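You operate a simulated robot arm through the tools that you are given. There is no shell and no other tool. Be economical: measure what you need, move in short steps, check, and stop when the job is done.

Carry out the task below with a simulated robot arm. There is one attempt and no reset: what you move stays moved.

TASK
Switch the traverse lever on.
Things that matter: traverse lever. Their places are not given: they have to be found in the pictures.

It is judged by the outcome, as a careful person would: the job done as asked, and still so three seconds after it is handed in. It fails if anything else is knocked over, pushed out of place, dropped, spilled or broken.

THE ROBOT
A 7-joint arm with a two-finger parallel gripper, fixed in place. Base frame: the origin is at the foot of the arm, x ahead of it, y to its left, z up. Lengths are in m, angles in rad, forces in N, time in s.
With the tool pointing down near the work surface it reaches from about 0.1 to 0.64 m from the base axis. Its first joint turns from -1.152 to 1.152 rad. Payload 1.57 kg.
Tool frame: the origin (TCP) lies between the finger pads and is the grasp point; the fingertips stand 0.03 m ahead of it; z points along the fingers, y is the line along which they close. The gripper opens to 0.11 m. The fingers are 0.024 m wide and 0.012 m thick; the gripper's body (0.048 by 0.112 m) begins 0.078 m behind the TCP.
Orientation is told as [roll, pitch, yaw] about the base's x, y, z axes, in that order, counted from this pose: with the fingers straight down and closing along the base's y, the tool's x points along the base's -x, its y along +y and its z along -z.

THE INTERFACE
- The arm moves only by the tool move_arm. Its argument "series" is a list of rows, each an object of numbers (a shift or turn left out is 0, a gripper value left out holds the last): "ax", "ay", "az": the turn, a rotation vector about the tool's x, y, z in rad; "tx", "ty", "tz": the shift along the tool's x, y, z in mm; "grip": the finger opening in mm, from 0 to 110. In form: [{"ax": .., "ay": .., "az": .., "tx": .., "ty": .., "tz": .., "grip": ..}, ...]. A call has 1 to 12 rows; each row shifts and turns the commanded pose from where the row before left it, along the tool's axes as they then stand. A row lasts 0.2 s, in which the tool goes at most 0.05 m and 0.15 rad; a call with a longer step from one row to the next is refused whole, and so is a gripper value outside its range. A pose out of reach is approached as far as the arm can. The call stops where the force on the tool passes 40 N (or 10 N more than at its start, if that is more) or the arm is blocked; 0.2 s more then pass. The fingers move at their own pace (about 0.108 m/s each) and stop on an object; they squeeze with about 22 N. The grip force told is the motor's: it shows also when the fingers shut on nothing. Time passes only in rows, and 0.2 s behind the last, so rows that do not move let the fingers close. It gives the time, the measured TCP pose, the force on the tool (base axes), the opening and the grip force at its end, in the units of the frame above (readings bear some noise), and new pictures: "views" is both (left out), scene, wrist or none.
- Cameras (640 x 400 px; columns grow to the right, rows downward): "scene" is fixed at [0.154, -0.3784, 1.4241]; the picture's right is [0.88, -0.47, 0.00], its down [-0.18, -0.33, -0.93] and it looks along [0.44, 0.81, -0.38] (base axes); focal length 268 px, centre (320, 200). "wrist" rides on the gripper at [-0.036, 0, -0.08] in the tool frame; the picture's right is [0.00, -1.00, 0.00], its down [0.97, 0.00, -0.24] and it looks along [0.24, 0.00, 0.97] (tool axes); focal length 218 px, centre (320, 200).
- point_at(camera, pixels): for up to 12 pixels [column, row] of the newest picture of that camera ("zoom" is the newest enlarged one), the place [x, y, z] in the base frame of the surface seen there, good to about 0.002 m. No time passes.
- enlarge(camera, box): a new picture of the part [left, top, right, bottom] of that camera's present view, enlarged. No time passes.
- job_done(): hands the job in; it is judged then, once.

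Work in short steps. Measure before you move; look again where a grasp or a placing could have gone wrong, and mend it. You have 60 turns and 100 pictures in all, the two below and enlarged ones among them. Open the gripper and draw the arm clear of the work before you hand the job in, unless the task says otherwise; then end with one line.

The tools are called after "Emit:" as a command line: name --argument value ..., lists and objects as JSON in quotes. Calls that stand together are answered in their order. move_arm: Moves the arm, as the interface text tells. Its arguments: {"type":"object","properties":{"series":{"type":"array","items":{"type":"object","properties":{"ax":{"type":"number"},"ay":{"type":"number"},"az":{"type":"number"},"tx":{"type":"number"},"ty":{"type":"number"},"tz":{"type":"number"},"grip":{"type":"number"}}}},"views":{"type":"string","enum":["both","scene","wrist","none"]}},"required":["series"]} The other tools are called the same way: point_at (camera, pixels) gives the place of the surface under pixels of a picture; enlarge (camera, box) takes an enlarged picture of a part of a camera's view; job_done () hands the job in.

At the start:

```text
clock: 0.0
position: [0.2707, -0.1182, 1.3388]
ee_rot: [-0.001, 0.0, 0.0]
wrist_force: [0.8, 0.2, -0.6]
finger_gap: 0.1102
finger_force: 0.1
```

scene: 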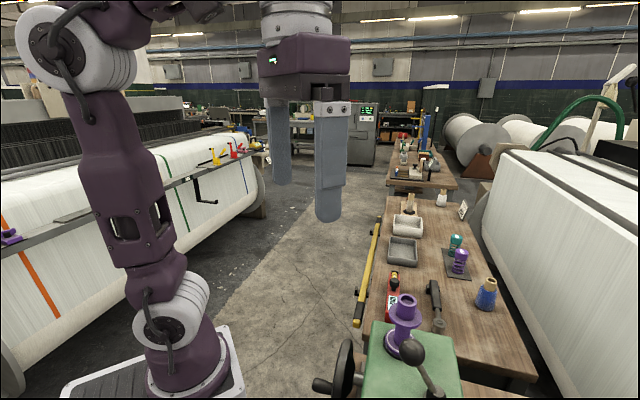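
wrist: 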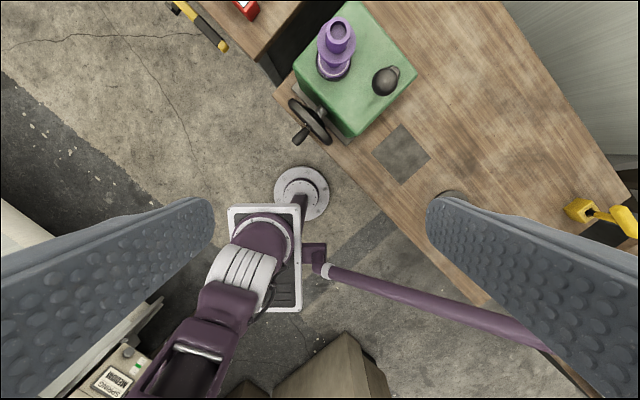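

The green box at scene (410,360) has a black ball-knobbed lever and a handwheel; I enlarge both views to read it.

Emit:
enlarge --camera "scene" --box '[300, 270, 500, 400]'

Emit:
enlarge --camera "wrist" --box '[260, 0, 440, 200]'

Emit:
point_at --camera "wrist" --pixels '[[385, 80], [395, 70], [350, 5], [415, 73], [297, 72], [350, 138], [335, 35], [310, 120], [400, 150], [580, 210], [625, 220]]'

Emit:
enlarge --camera "scene" --box '[180, 120, 280, 220]'

```text
3.08 times, centred on (400, 335) of scene
```

zoom: 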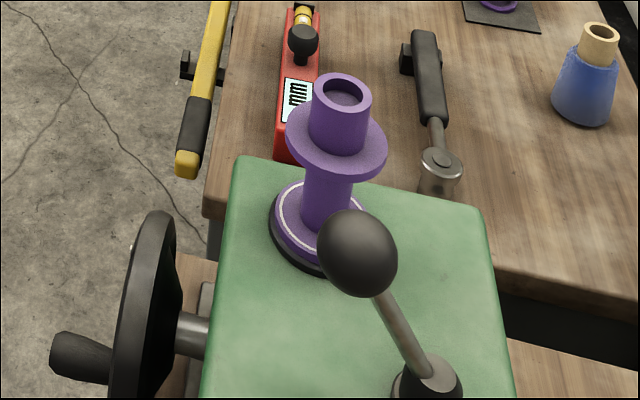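

```text
2.00 times, centred on (350, 100) of wrist
```

zoom: 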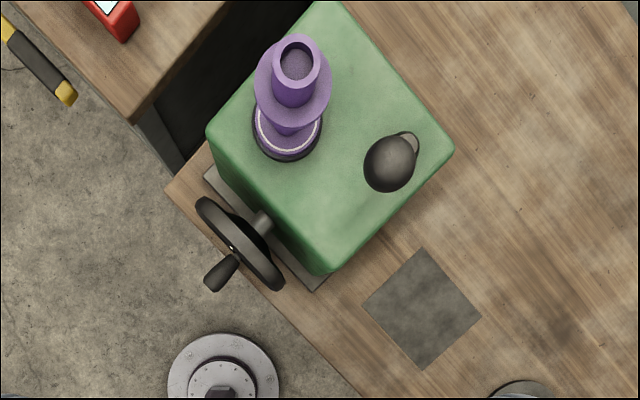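

```text
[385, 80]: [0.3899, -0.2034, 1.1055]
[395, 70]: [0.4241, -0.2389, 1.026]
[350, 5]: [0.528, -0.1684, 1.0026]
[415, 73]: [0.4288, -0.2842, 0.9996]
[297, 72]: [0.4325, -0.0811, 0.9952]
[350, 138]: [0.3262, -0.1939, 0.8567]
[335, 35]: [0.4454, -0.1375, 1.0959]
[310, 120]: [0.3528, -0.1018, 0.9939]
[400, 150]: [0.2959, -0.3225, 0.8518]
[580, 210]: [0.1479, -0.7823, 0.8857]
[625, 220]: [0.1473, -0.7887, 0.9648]
```

```text
4.00 times, centred on (230, 170) of scene
```

zoom: 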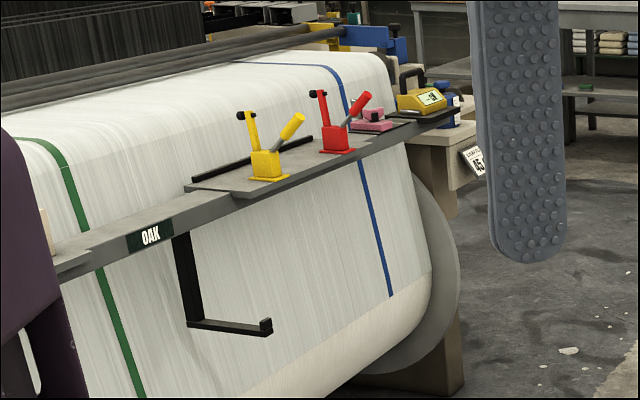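

Other levers (yellow, red) stand on the rail at left; I measure them and the parts around to see which is the traverse lever.

Emit:
point_at --camera "scene" --pixels '[[211, 152], [217, 161], [231, 144], [252, 153], [9, 237], [218, 165], [150, 190], [412, 350], [433, 392], [455, 240]]'

Emit:
enlarge --camera "scene" --box '[0, 180, 100, 260]'

Emit:
enlarge --camera "scene" --box '[200, 130, 260, 170]'

Emit:
enlarge --camera "scene" --box '[370, 80, 510, 300]'

```text
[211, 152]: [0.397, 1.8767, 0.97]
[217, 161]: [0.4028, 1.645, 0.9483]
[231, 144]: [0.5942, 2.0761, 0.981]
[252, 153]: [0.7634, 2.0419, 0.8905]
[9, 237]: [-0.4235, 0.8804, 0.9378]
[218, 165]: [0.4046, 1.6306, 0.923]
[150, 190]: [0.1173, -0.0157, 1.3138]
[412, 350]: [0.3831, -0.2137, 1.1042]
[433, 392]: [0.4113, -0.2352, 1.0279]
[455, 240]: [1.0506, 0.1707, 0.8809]
```

```text
5.00 times, centred on (50, 220) of scene
```

zoom: 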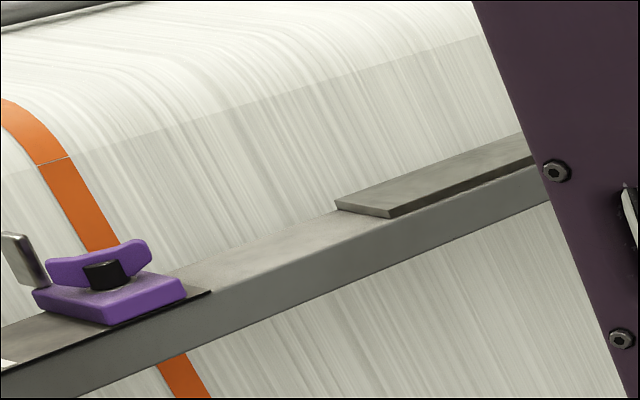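

```text
10.00 times, centred on (230, 150) of scene
```

zoom: 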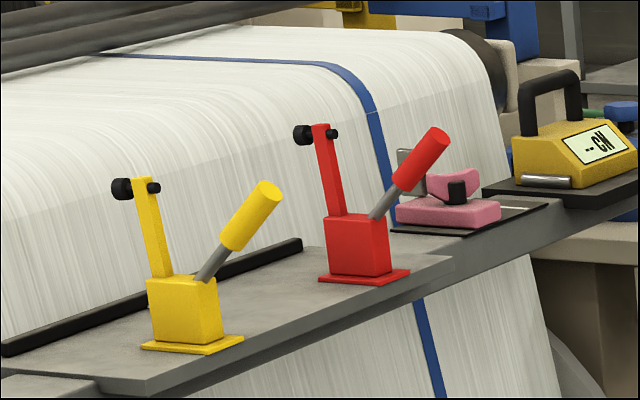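

```text
1.82 times, centred on (440, 190) of scene
```

zoom: 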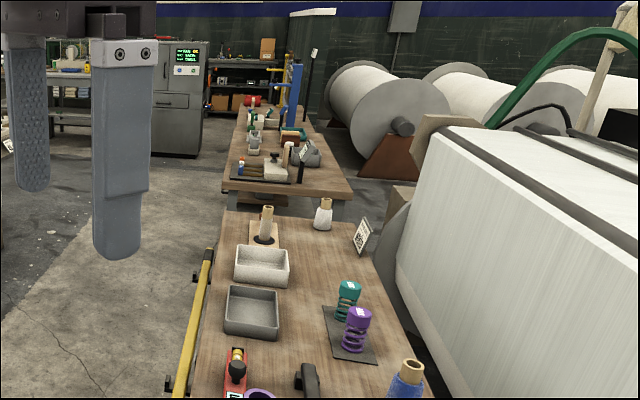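

The only lever in reach is the knob lever on the green winder, so that's the traverse lever. I move the tool above it for a closer look for markings.

Emit:
move_arm --series '[{"tx": -40, "ty": -25}, {"tx": -40, "ty": -25}, {"tx": -40, "ty": -25}, {"tx": -20, "ty": -20}, {}]'

```text
clock: 1.2
position: [0.3716, -0.188, 1.331]
ee_rot: [-0.001, -0.002, -0.001]
wrist_force: [0.4, -0.2, 0.6]
finger_gap: 0.11
finger_force: 0.1
out of reach, approached as far as the arm can: row 3, 4
```

scene: 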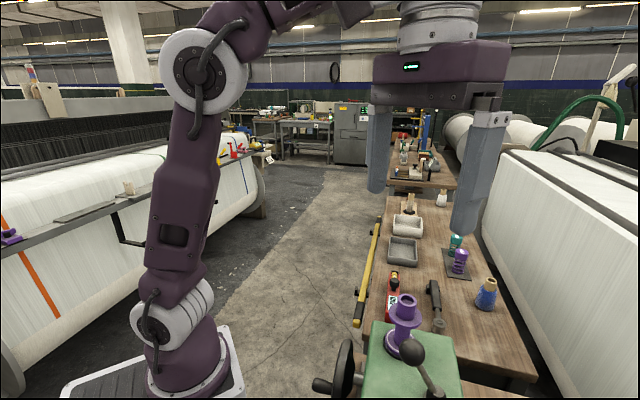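
wrist: 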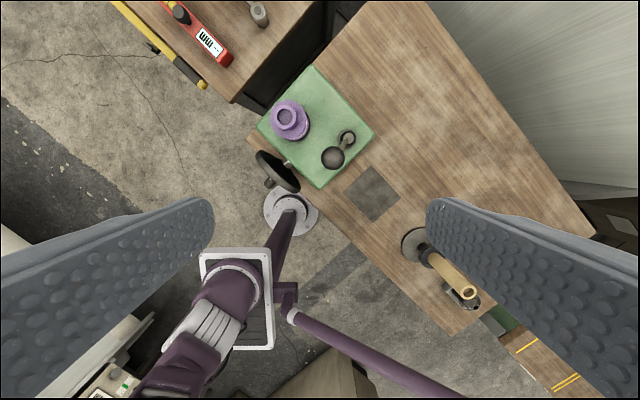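

Emit:
enlarge --camera "wrist" --box '[250, 60, 410, 230]'

Emit:
point_at --camera "wrist" --pixels '[[332, 158], [347, 138], [340, 148], [313, 70], [370, 134], [322, 182], [262, 126], [290, 120], [290, 170], [322, 160], [372, 190]]'

```text
2.35 times, centred on (330, 145) of wrist
```

zoom: 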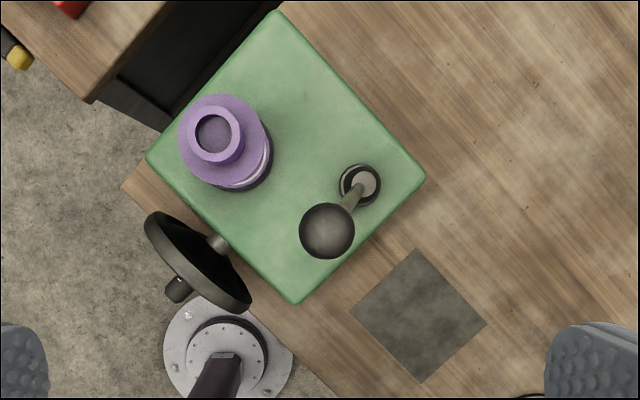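

```text
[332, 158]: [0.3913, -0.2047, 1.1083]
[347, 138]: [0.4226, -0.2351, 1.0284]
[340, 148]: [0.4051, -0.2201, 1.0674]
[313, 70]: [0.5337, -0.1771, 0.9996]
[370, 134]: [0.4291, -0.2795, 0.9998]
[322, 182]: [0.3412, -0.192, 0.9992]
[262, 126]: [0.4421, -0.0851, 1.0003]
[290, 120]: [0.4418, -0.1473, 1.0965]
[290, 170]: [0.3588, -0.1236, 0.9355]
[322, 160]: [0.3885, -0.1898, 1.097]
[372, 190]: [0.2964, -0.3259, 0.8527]
```

No markings. The lever leans from its pivot (0.423,-0.235) toward the base to its knob (0.391,-0.205, ~1.093), so on is the opposite throw, along (0.71,-0.71). I close the fingers and yaw -45° so that tool -x is the push direction, above the start spot.

Emit:
move_arm --series '[{"az": 0.131, "grip": 0}, {"az": 0.131}, {"az": 0.131}, {"az": 0.131}, {"az": 0.131}, {"az": 0.13}, {"tz": 40}, {"tz": 40}, {}]'

```text
clock: 3.2
position: [0.3722, -0.1862, 1.2497]
ee_rot: [0.001, 0.0, -0.786]
wrist_force: [-1.0, -0.1, 0.6]
finger_gap: 0.0001
finger_force: 21.5
```

scene: 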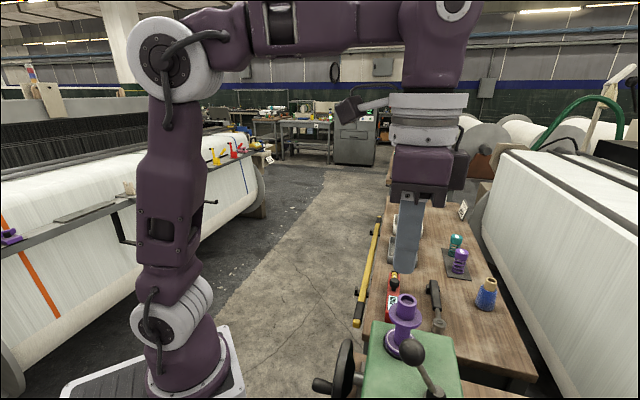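
wrist: 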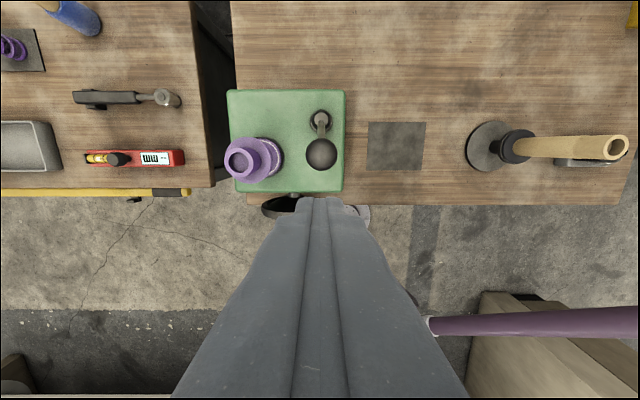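

Knob (321,153) lines up with the finger line (col 320). I check heights of the knob and bobbin, to be sure of clearance.

Emit:
point_at --camera "wrist" --pixels '[[321, 150], [321, 163], [306, 154], [336, 154], [320, 122], [235, 151], [266, 158], [320, 112]]'

Emit:
move_arm --series '[{"tx": 20}, {"tz": 40}, {"tz": 40}, {}]'

```text
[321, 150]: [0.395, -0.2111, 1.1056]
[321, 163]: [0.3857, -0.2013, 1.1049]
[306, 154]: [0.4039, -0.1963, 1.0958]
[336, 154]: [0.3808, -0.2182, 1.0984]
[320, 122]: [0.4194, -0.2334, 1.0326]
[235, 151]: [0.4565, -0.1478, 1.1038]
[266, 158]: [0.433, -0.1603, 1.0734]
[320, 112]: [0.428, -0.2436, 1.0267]
```

```text
clock: 4.2
position: [0.3616, -0.173, 1.172]
ee_rot: [0.001, 0.002, -0.786]
wrist_force: [0.6, 0.6, 0.2]
finger_gap: 0.0001
finger_force: 21.4
```

scene: 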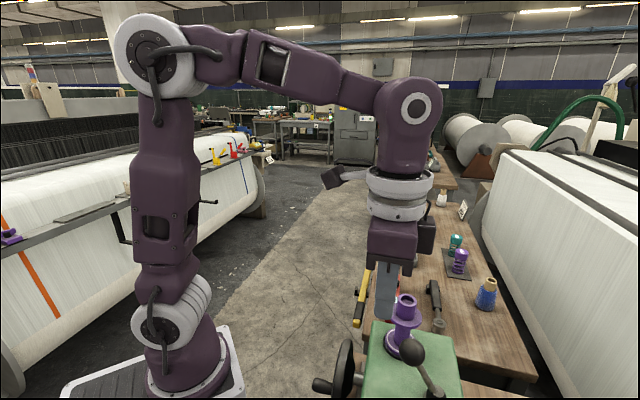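
wrist: 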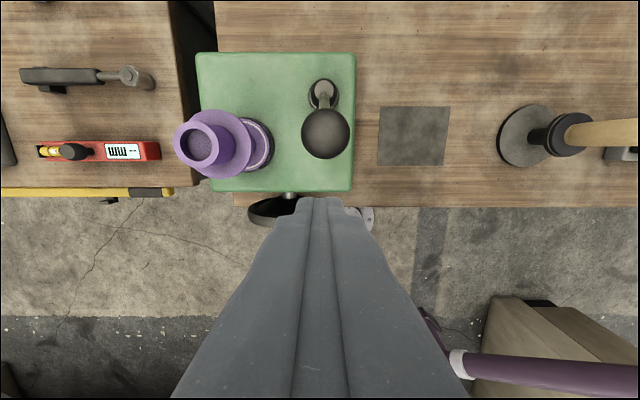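

Lateral offset about 3 mm, knob 44 mm ahead. I shift ty -3 and lower until the tips are at z≈1.065.

Emit:
move_arm --series '[{"ty": -3, "tz": 25}, {"tz": 30}, {"tz": 22}, {}]'

```text
clock: 5.2
position: [0.3616, -0.1758, 1.0937]
ee_rot: [0.0, -0.002, -0.785]
wrist_force: [0.2, 0.0, -0.2]
finger_gap: 0.0001
finger_force: 21.2
```

scene: 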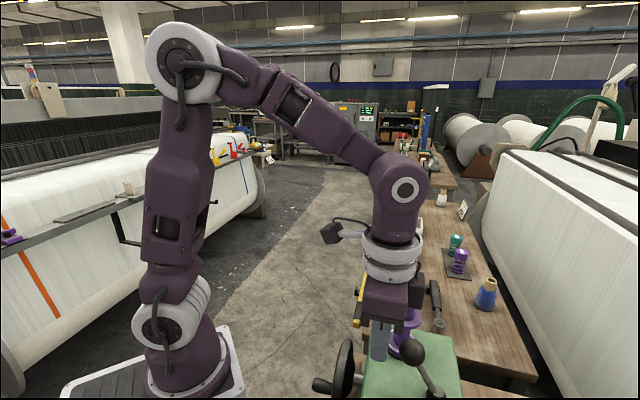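
wrist: 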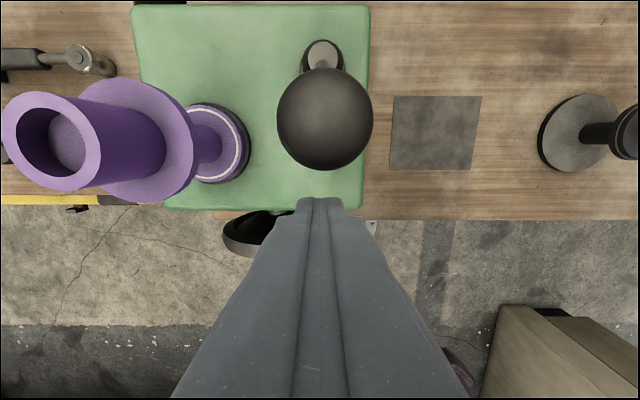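

Aligned. I push along tool -x in small steps.

Emit:
move_arm --series '[{"tx": -10}, {"tx": -8}, {"tx": -8}, {"tx": -8}, {"tx": -8}, {"tx": -8}, {}]'

```text
clock: 6.8
position: [0.3963, -0.2089, 1.0935]
ee_rot: [0.001, 0.0, -0.786]
wrist_force: [-0.7, 0.0, -0.2]
finger_gap: 0.0001
finger_force: 21.7
```

scene: 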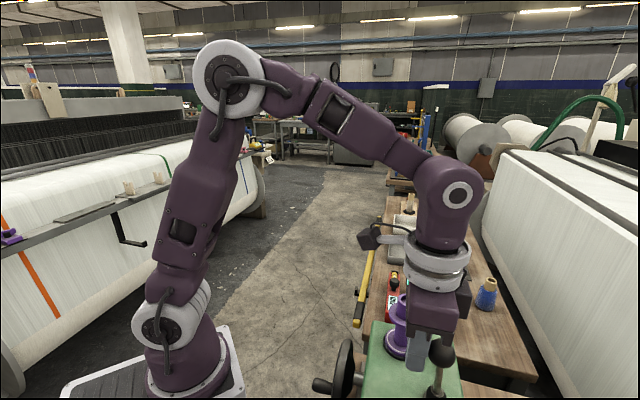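
wrist: 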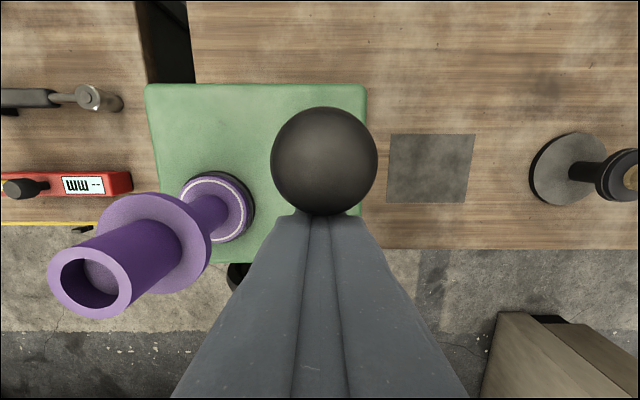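

The lever moves with low force and is now near upright. I keep pushing.

Emit:
move_arm --series '[{"tx": -8}, {"tx": -8}, {"tx": -8}, {"tx": -8}, {}]'

```text
clock: 8.0
position: [0.4171, -0.2323, 1.0937]
ee_rot: [0.0, 0.0, -0.785]
wrist_force: [-0.2, -0.6, -0.3]
finger_gap: 0.0
finger_force: 21.8
```

scene: 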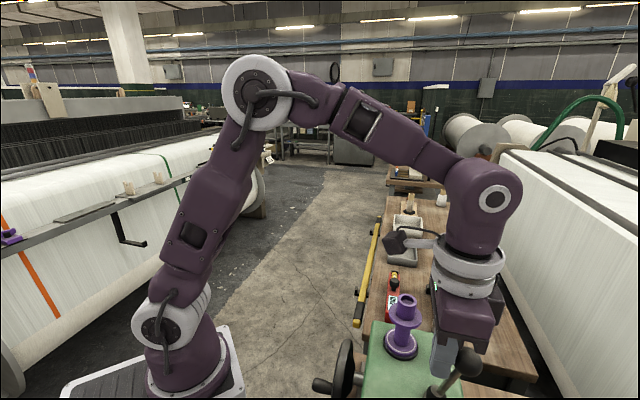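
wrist: 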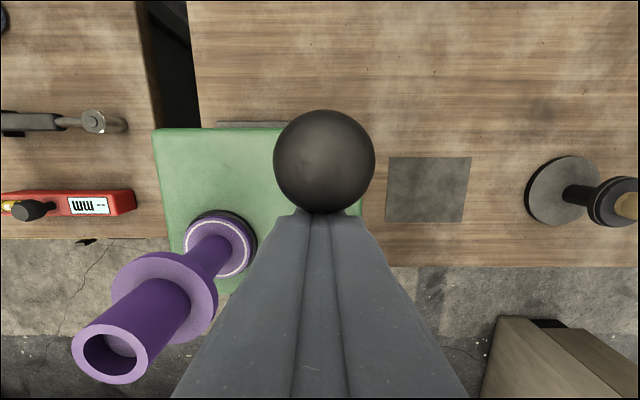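

Past upright; the knob still touches the fingers. I keep pushing in small steps until a stop is felt.

Emit:
move_arm --series '[{"tx": -6}, {"tx": -6}, {"tx": -6}, {"tx": -5}, {}]'

```text
clock: 9.0
position: [0.4273, -0.2433, 1.0935]
ee_rot: [0.001, 0.017, -0.786]
wrist_force: [-10.3, 10.1, 14.3]
finger_gap: 0.0
finger_force: 21.4
stopped in row 4: the force on the tool passed its limit (the readings are from after the stop); the commanded pose is now the measured one
```

scene: 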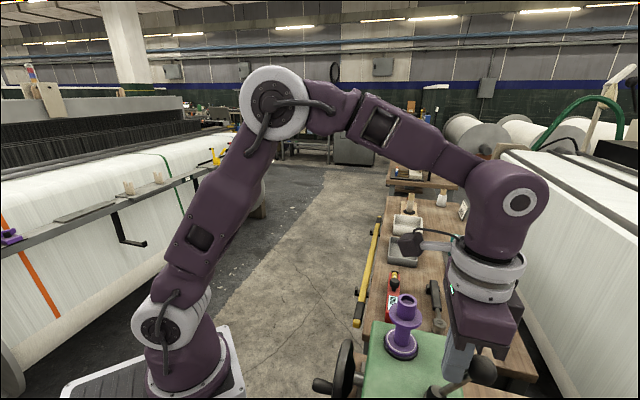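
wrist: 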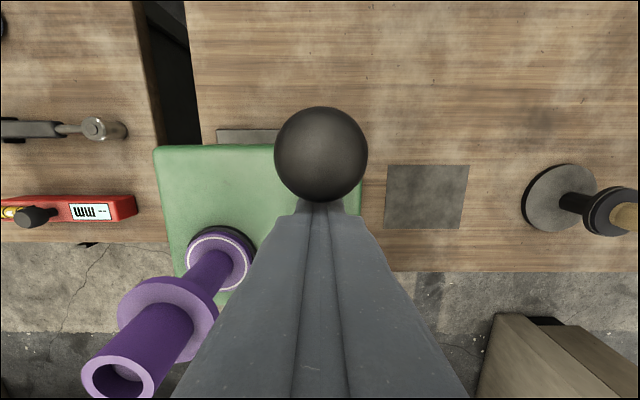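

A stop was felt, at about the mirror angle of the start. I back off and raise to look.

Emit:
move_arm --series '[{"tx": 15}, {"tx": 30}, {"tx": 15, "tz": -25}, {"tz": -45}, {"tz": -45}, {}]'

```text
clock: 10.4
position: [0.3876, -0.2001, 1.209]
ee_rot: [0.0, 0.015, -0.785]
wrist_force: [0.0, -0.4, 0.8]
finger_gap: 0.0004
finger_force: 21.7
```

scene: 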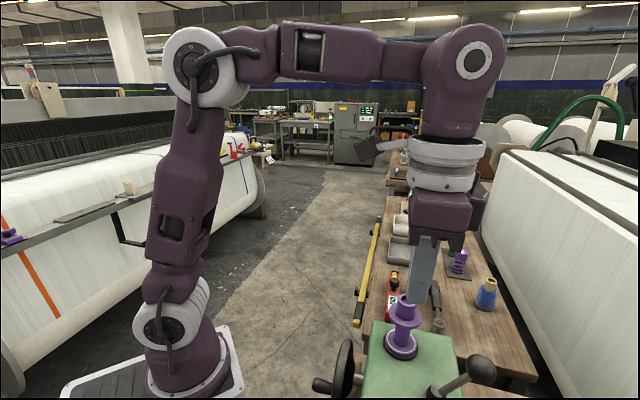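
wrist: 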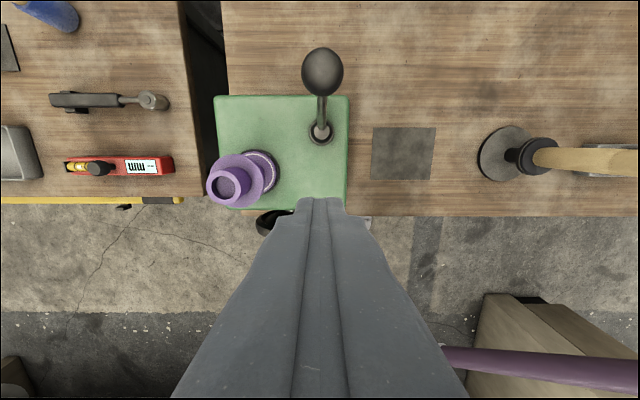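

The lever now leans fully the other way and stays. I open the gripper, draw back, and measure the knob.

Emit:
point_at --camera "wrist" --pixels '[[322, 72], [321, 130], [322, 110]]'

Emit:
move_arm --series '[{"tx": 20, "tz": -40, "grip": 80}, {"tx": 30, "tz": -30}, {"tx": 30}, {}, {}]'

```text
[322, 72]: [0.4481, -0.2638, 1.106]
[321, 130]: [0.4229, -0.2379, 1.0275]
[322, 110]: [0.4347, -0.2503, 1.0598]
```

```text
clock: 11.6
position: [0.3307, -0.1482, 1.2813]
ee_rot: [-0.001, 0.015, -0.786]
wrist_force: [0.3, -0.2, -0.3]
finger_gap: 0.08
finger_force: 0.1
```

scene: 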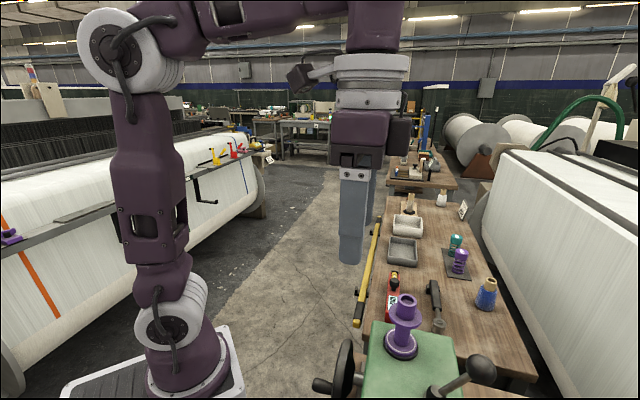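
wrist: 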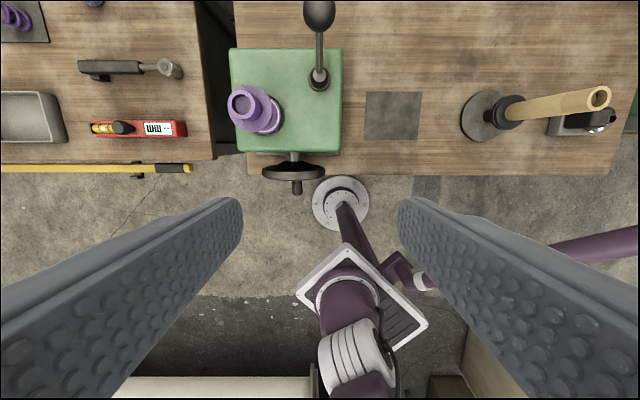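

The lever holds at its opposite stop, nothing else has moved, and the arm is clear. I hand the job in.

Emit:
job_done

```text
The job is handed in.
```

I threw the traverse lever on the green winder over to its opposite stop, and it was holding there when I handed the job in. There were no on/off markings, so I took "on" to be the opposite of its starting lean. Nothing else was visibly moved, and the arm is clear with the gripper open.
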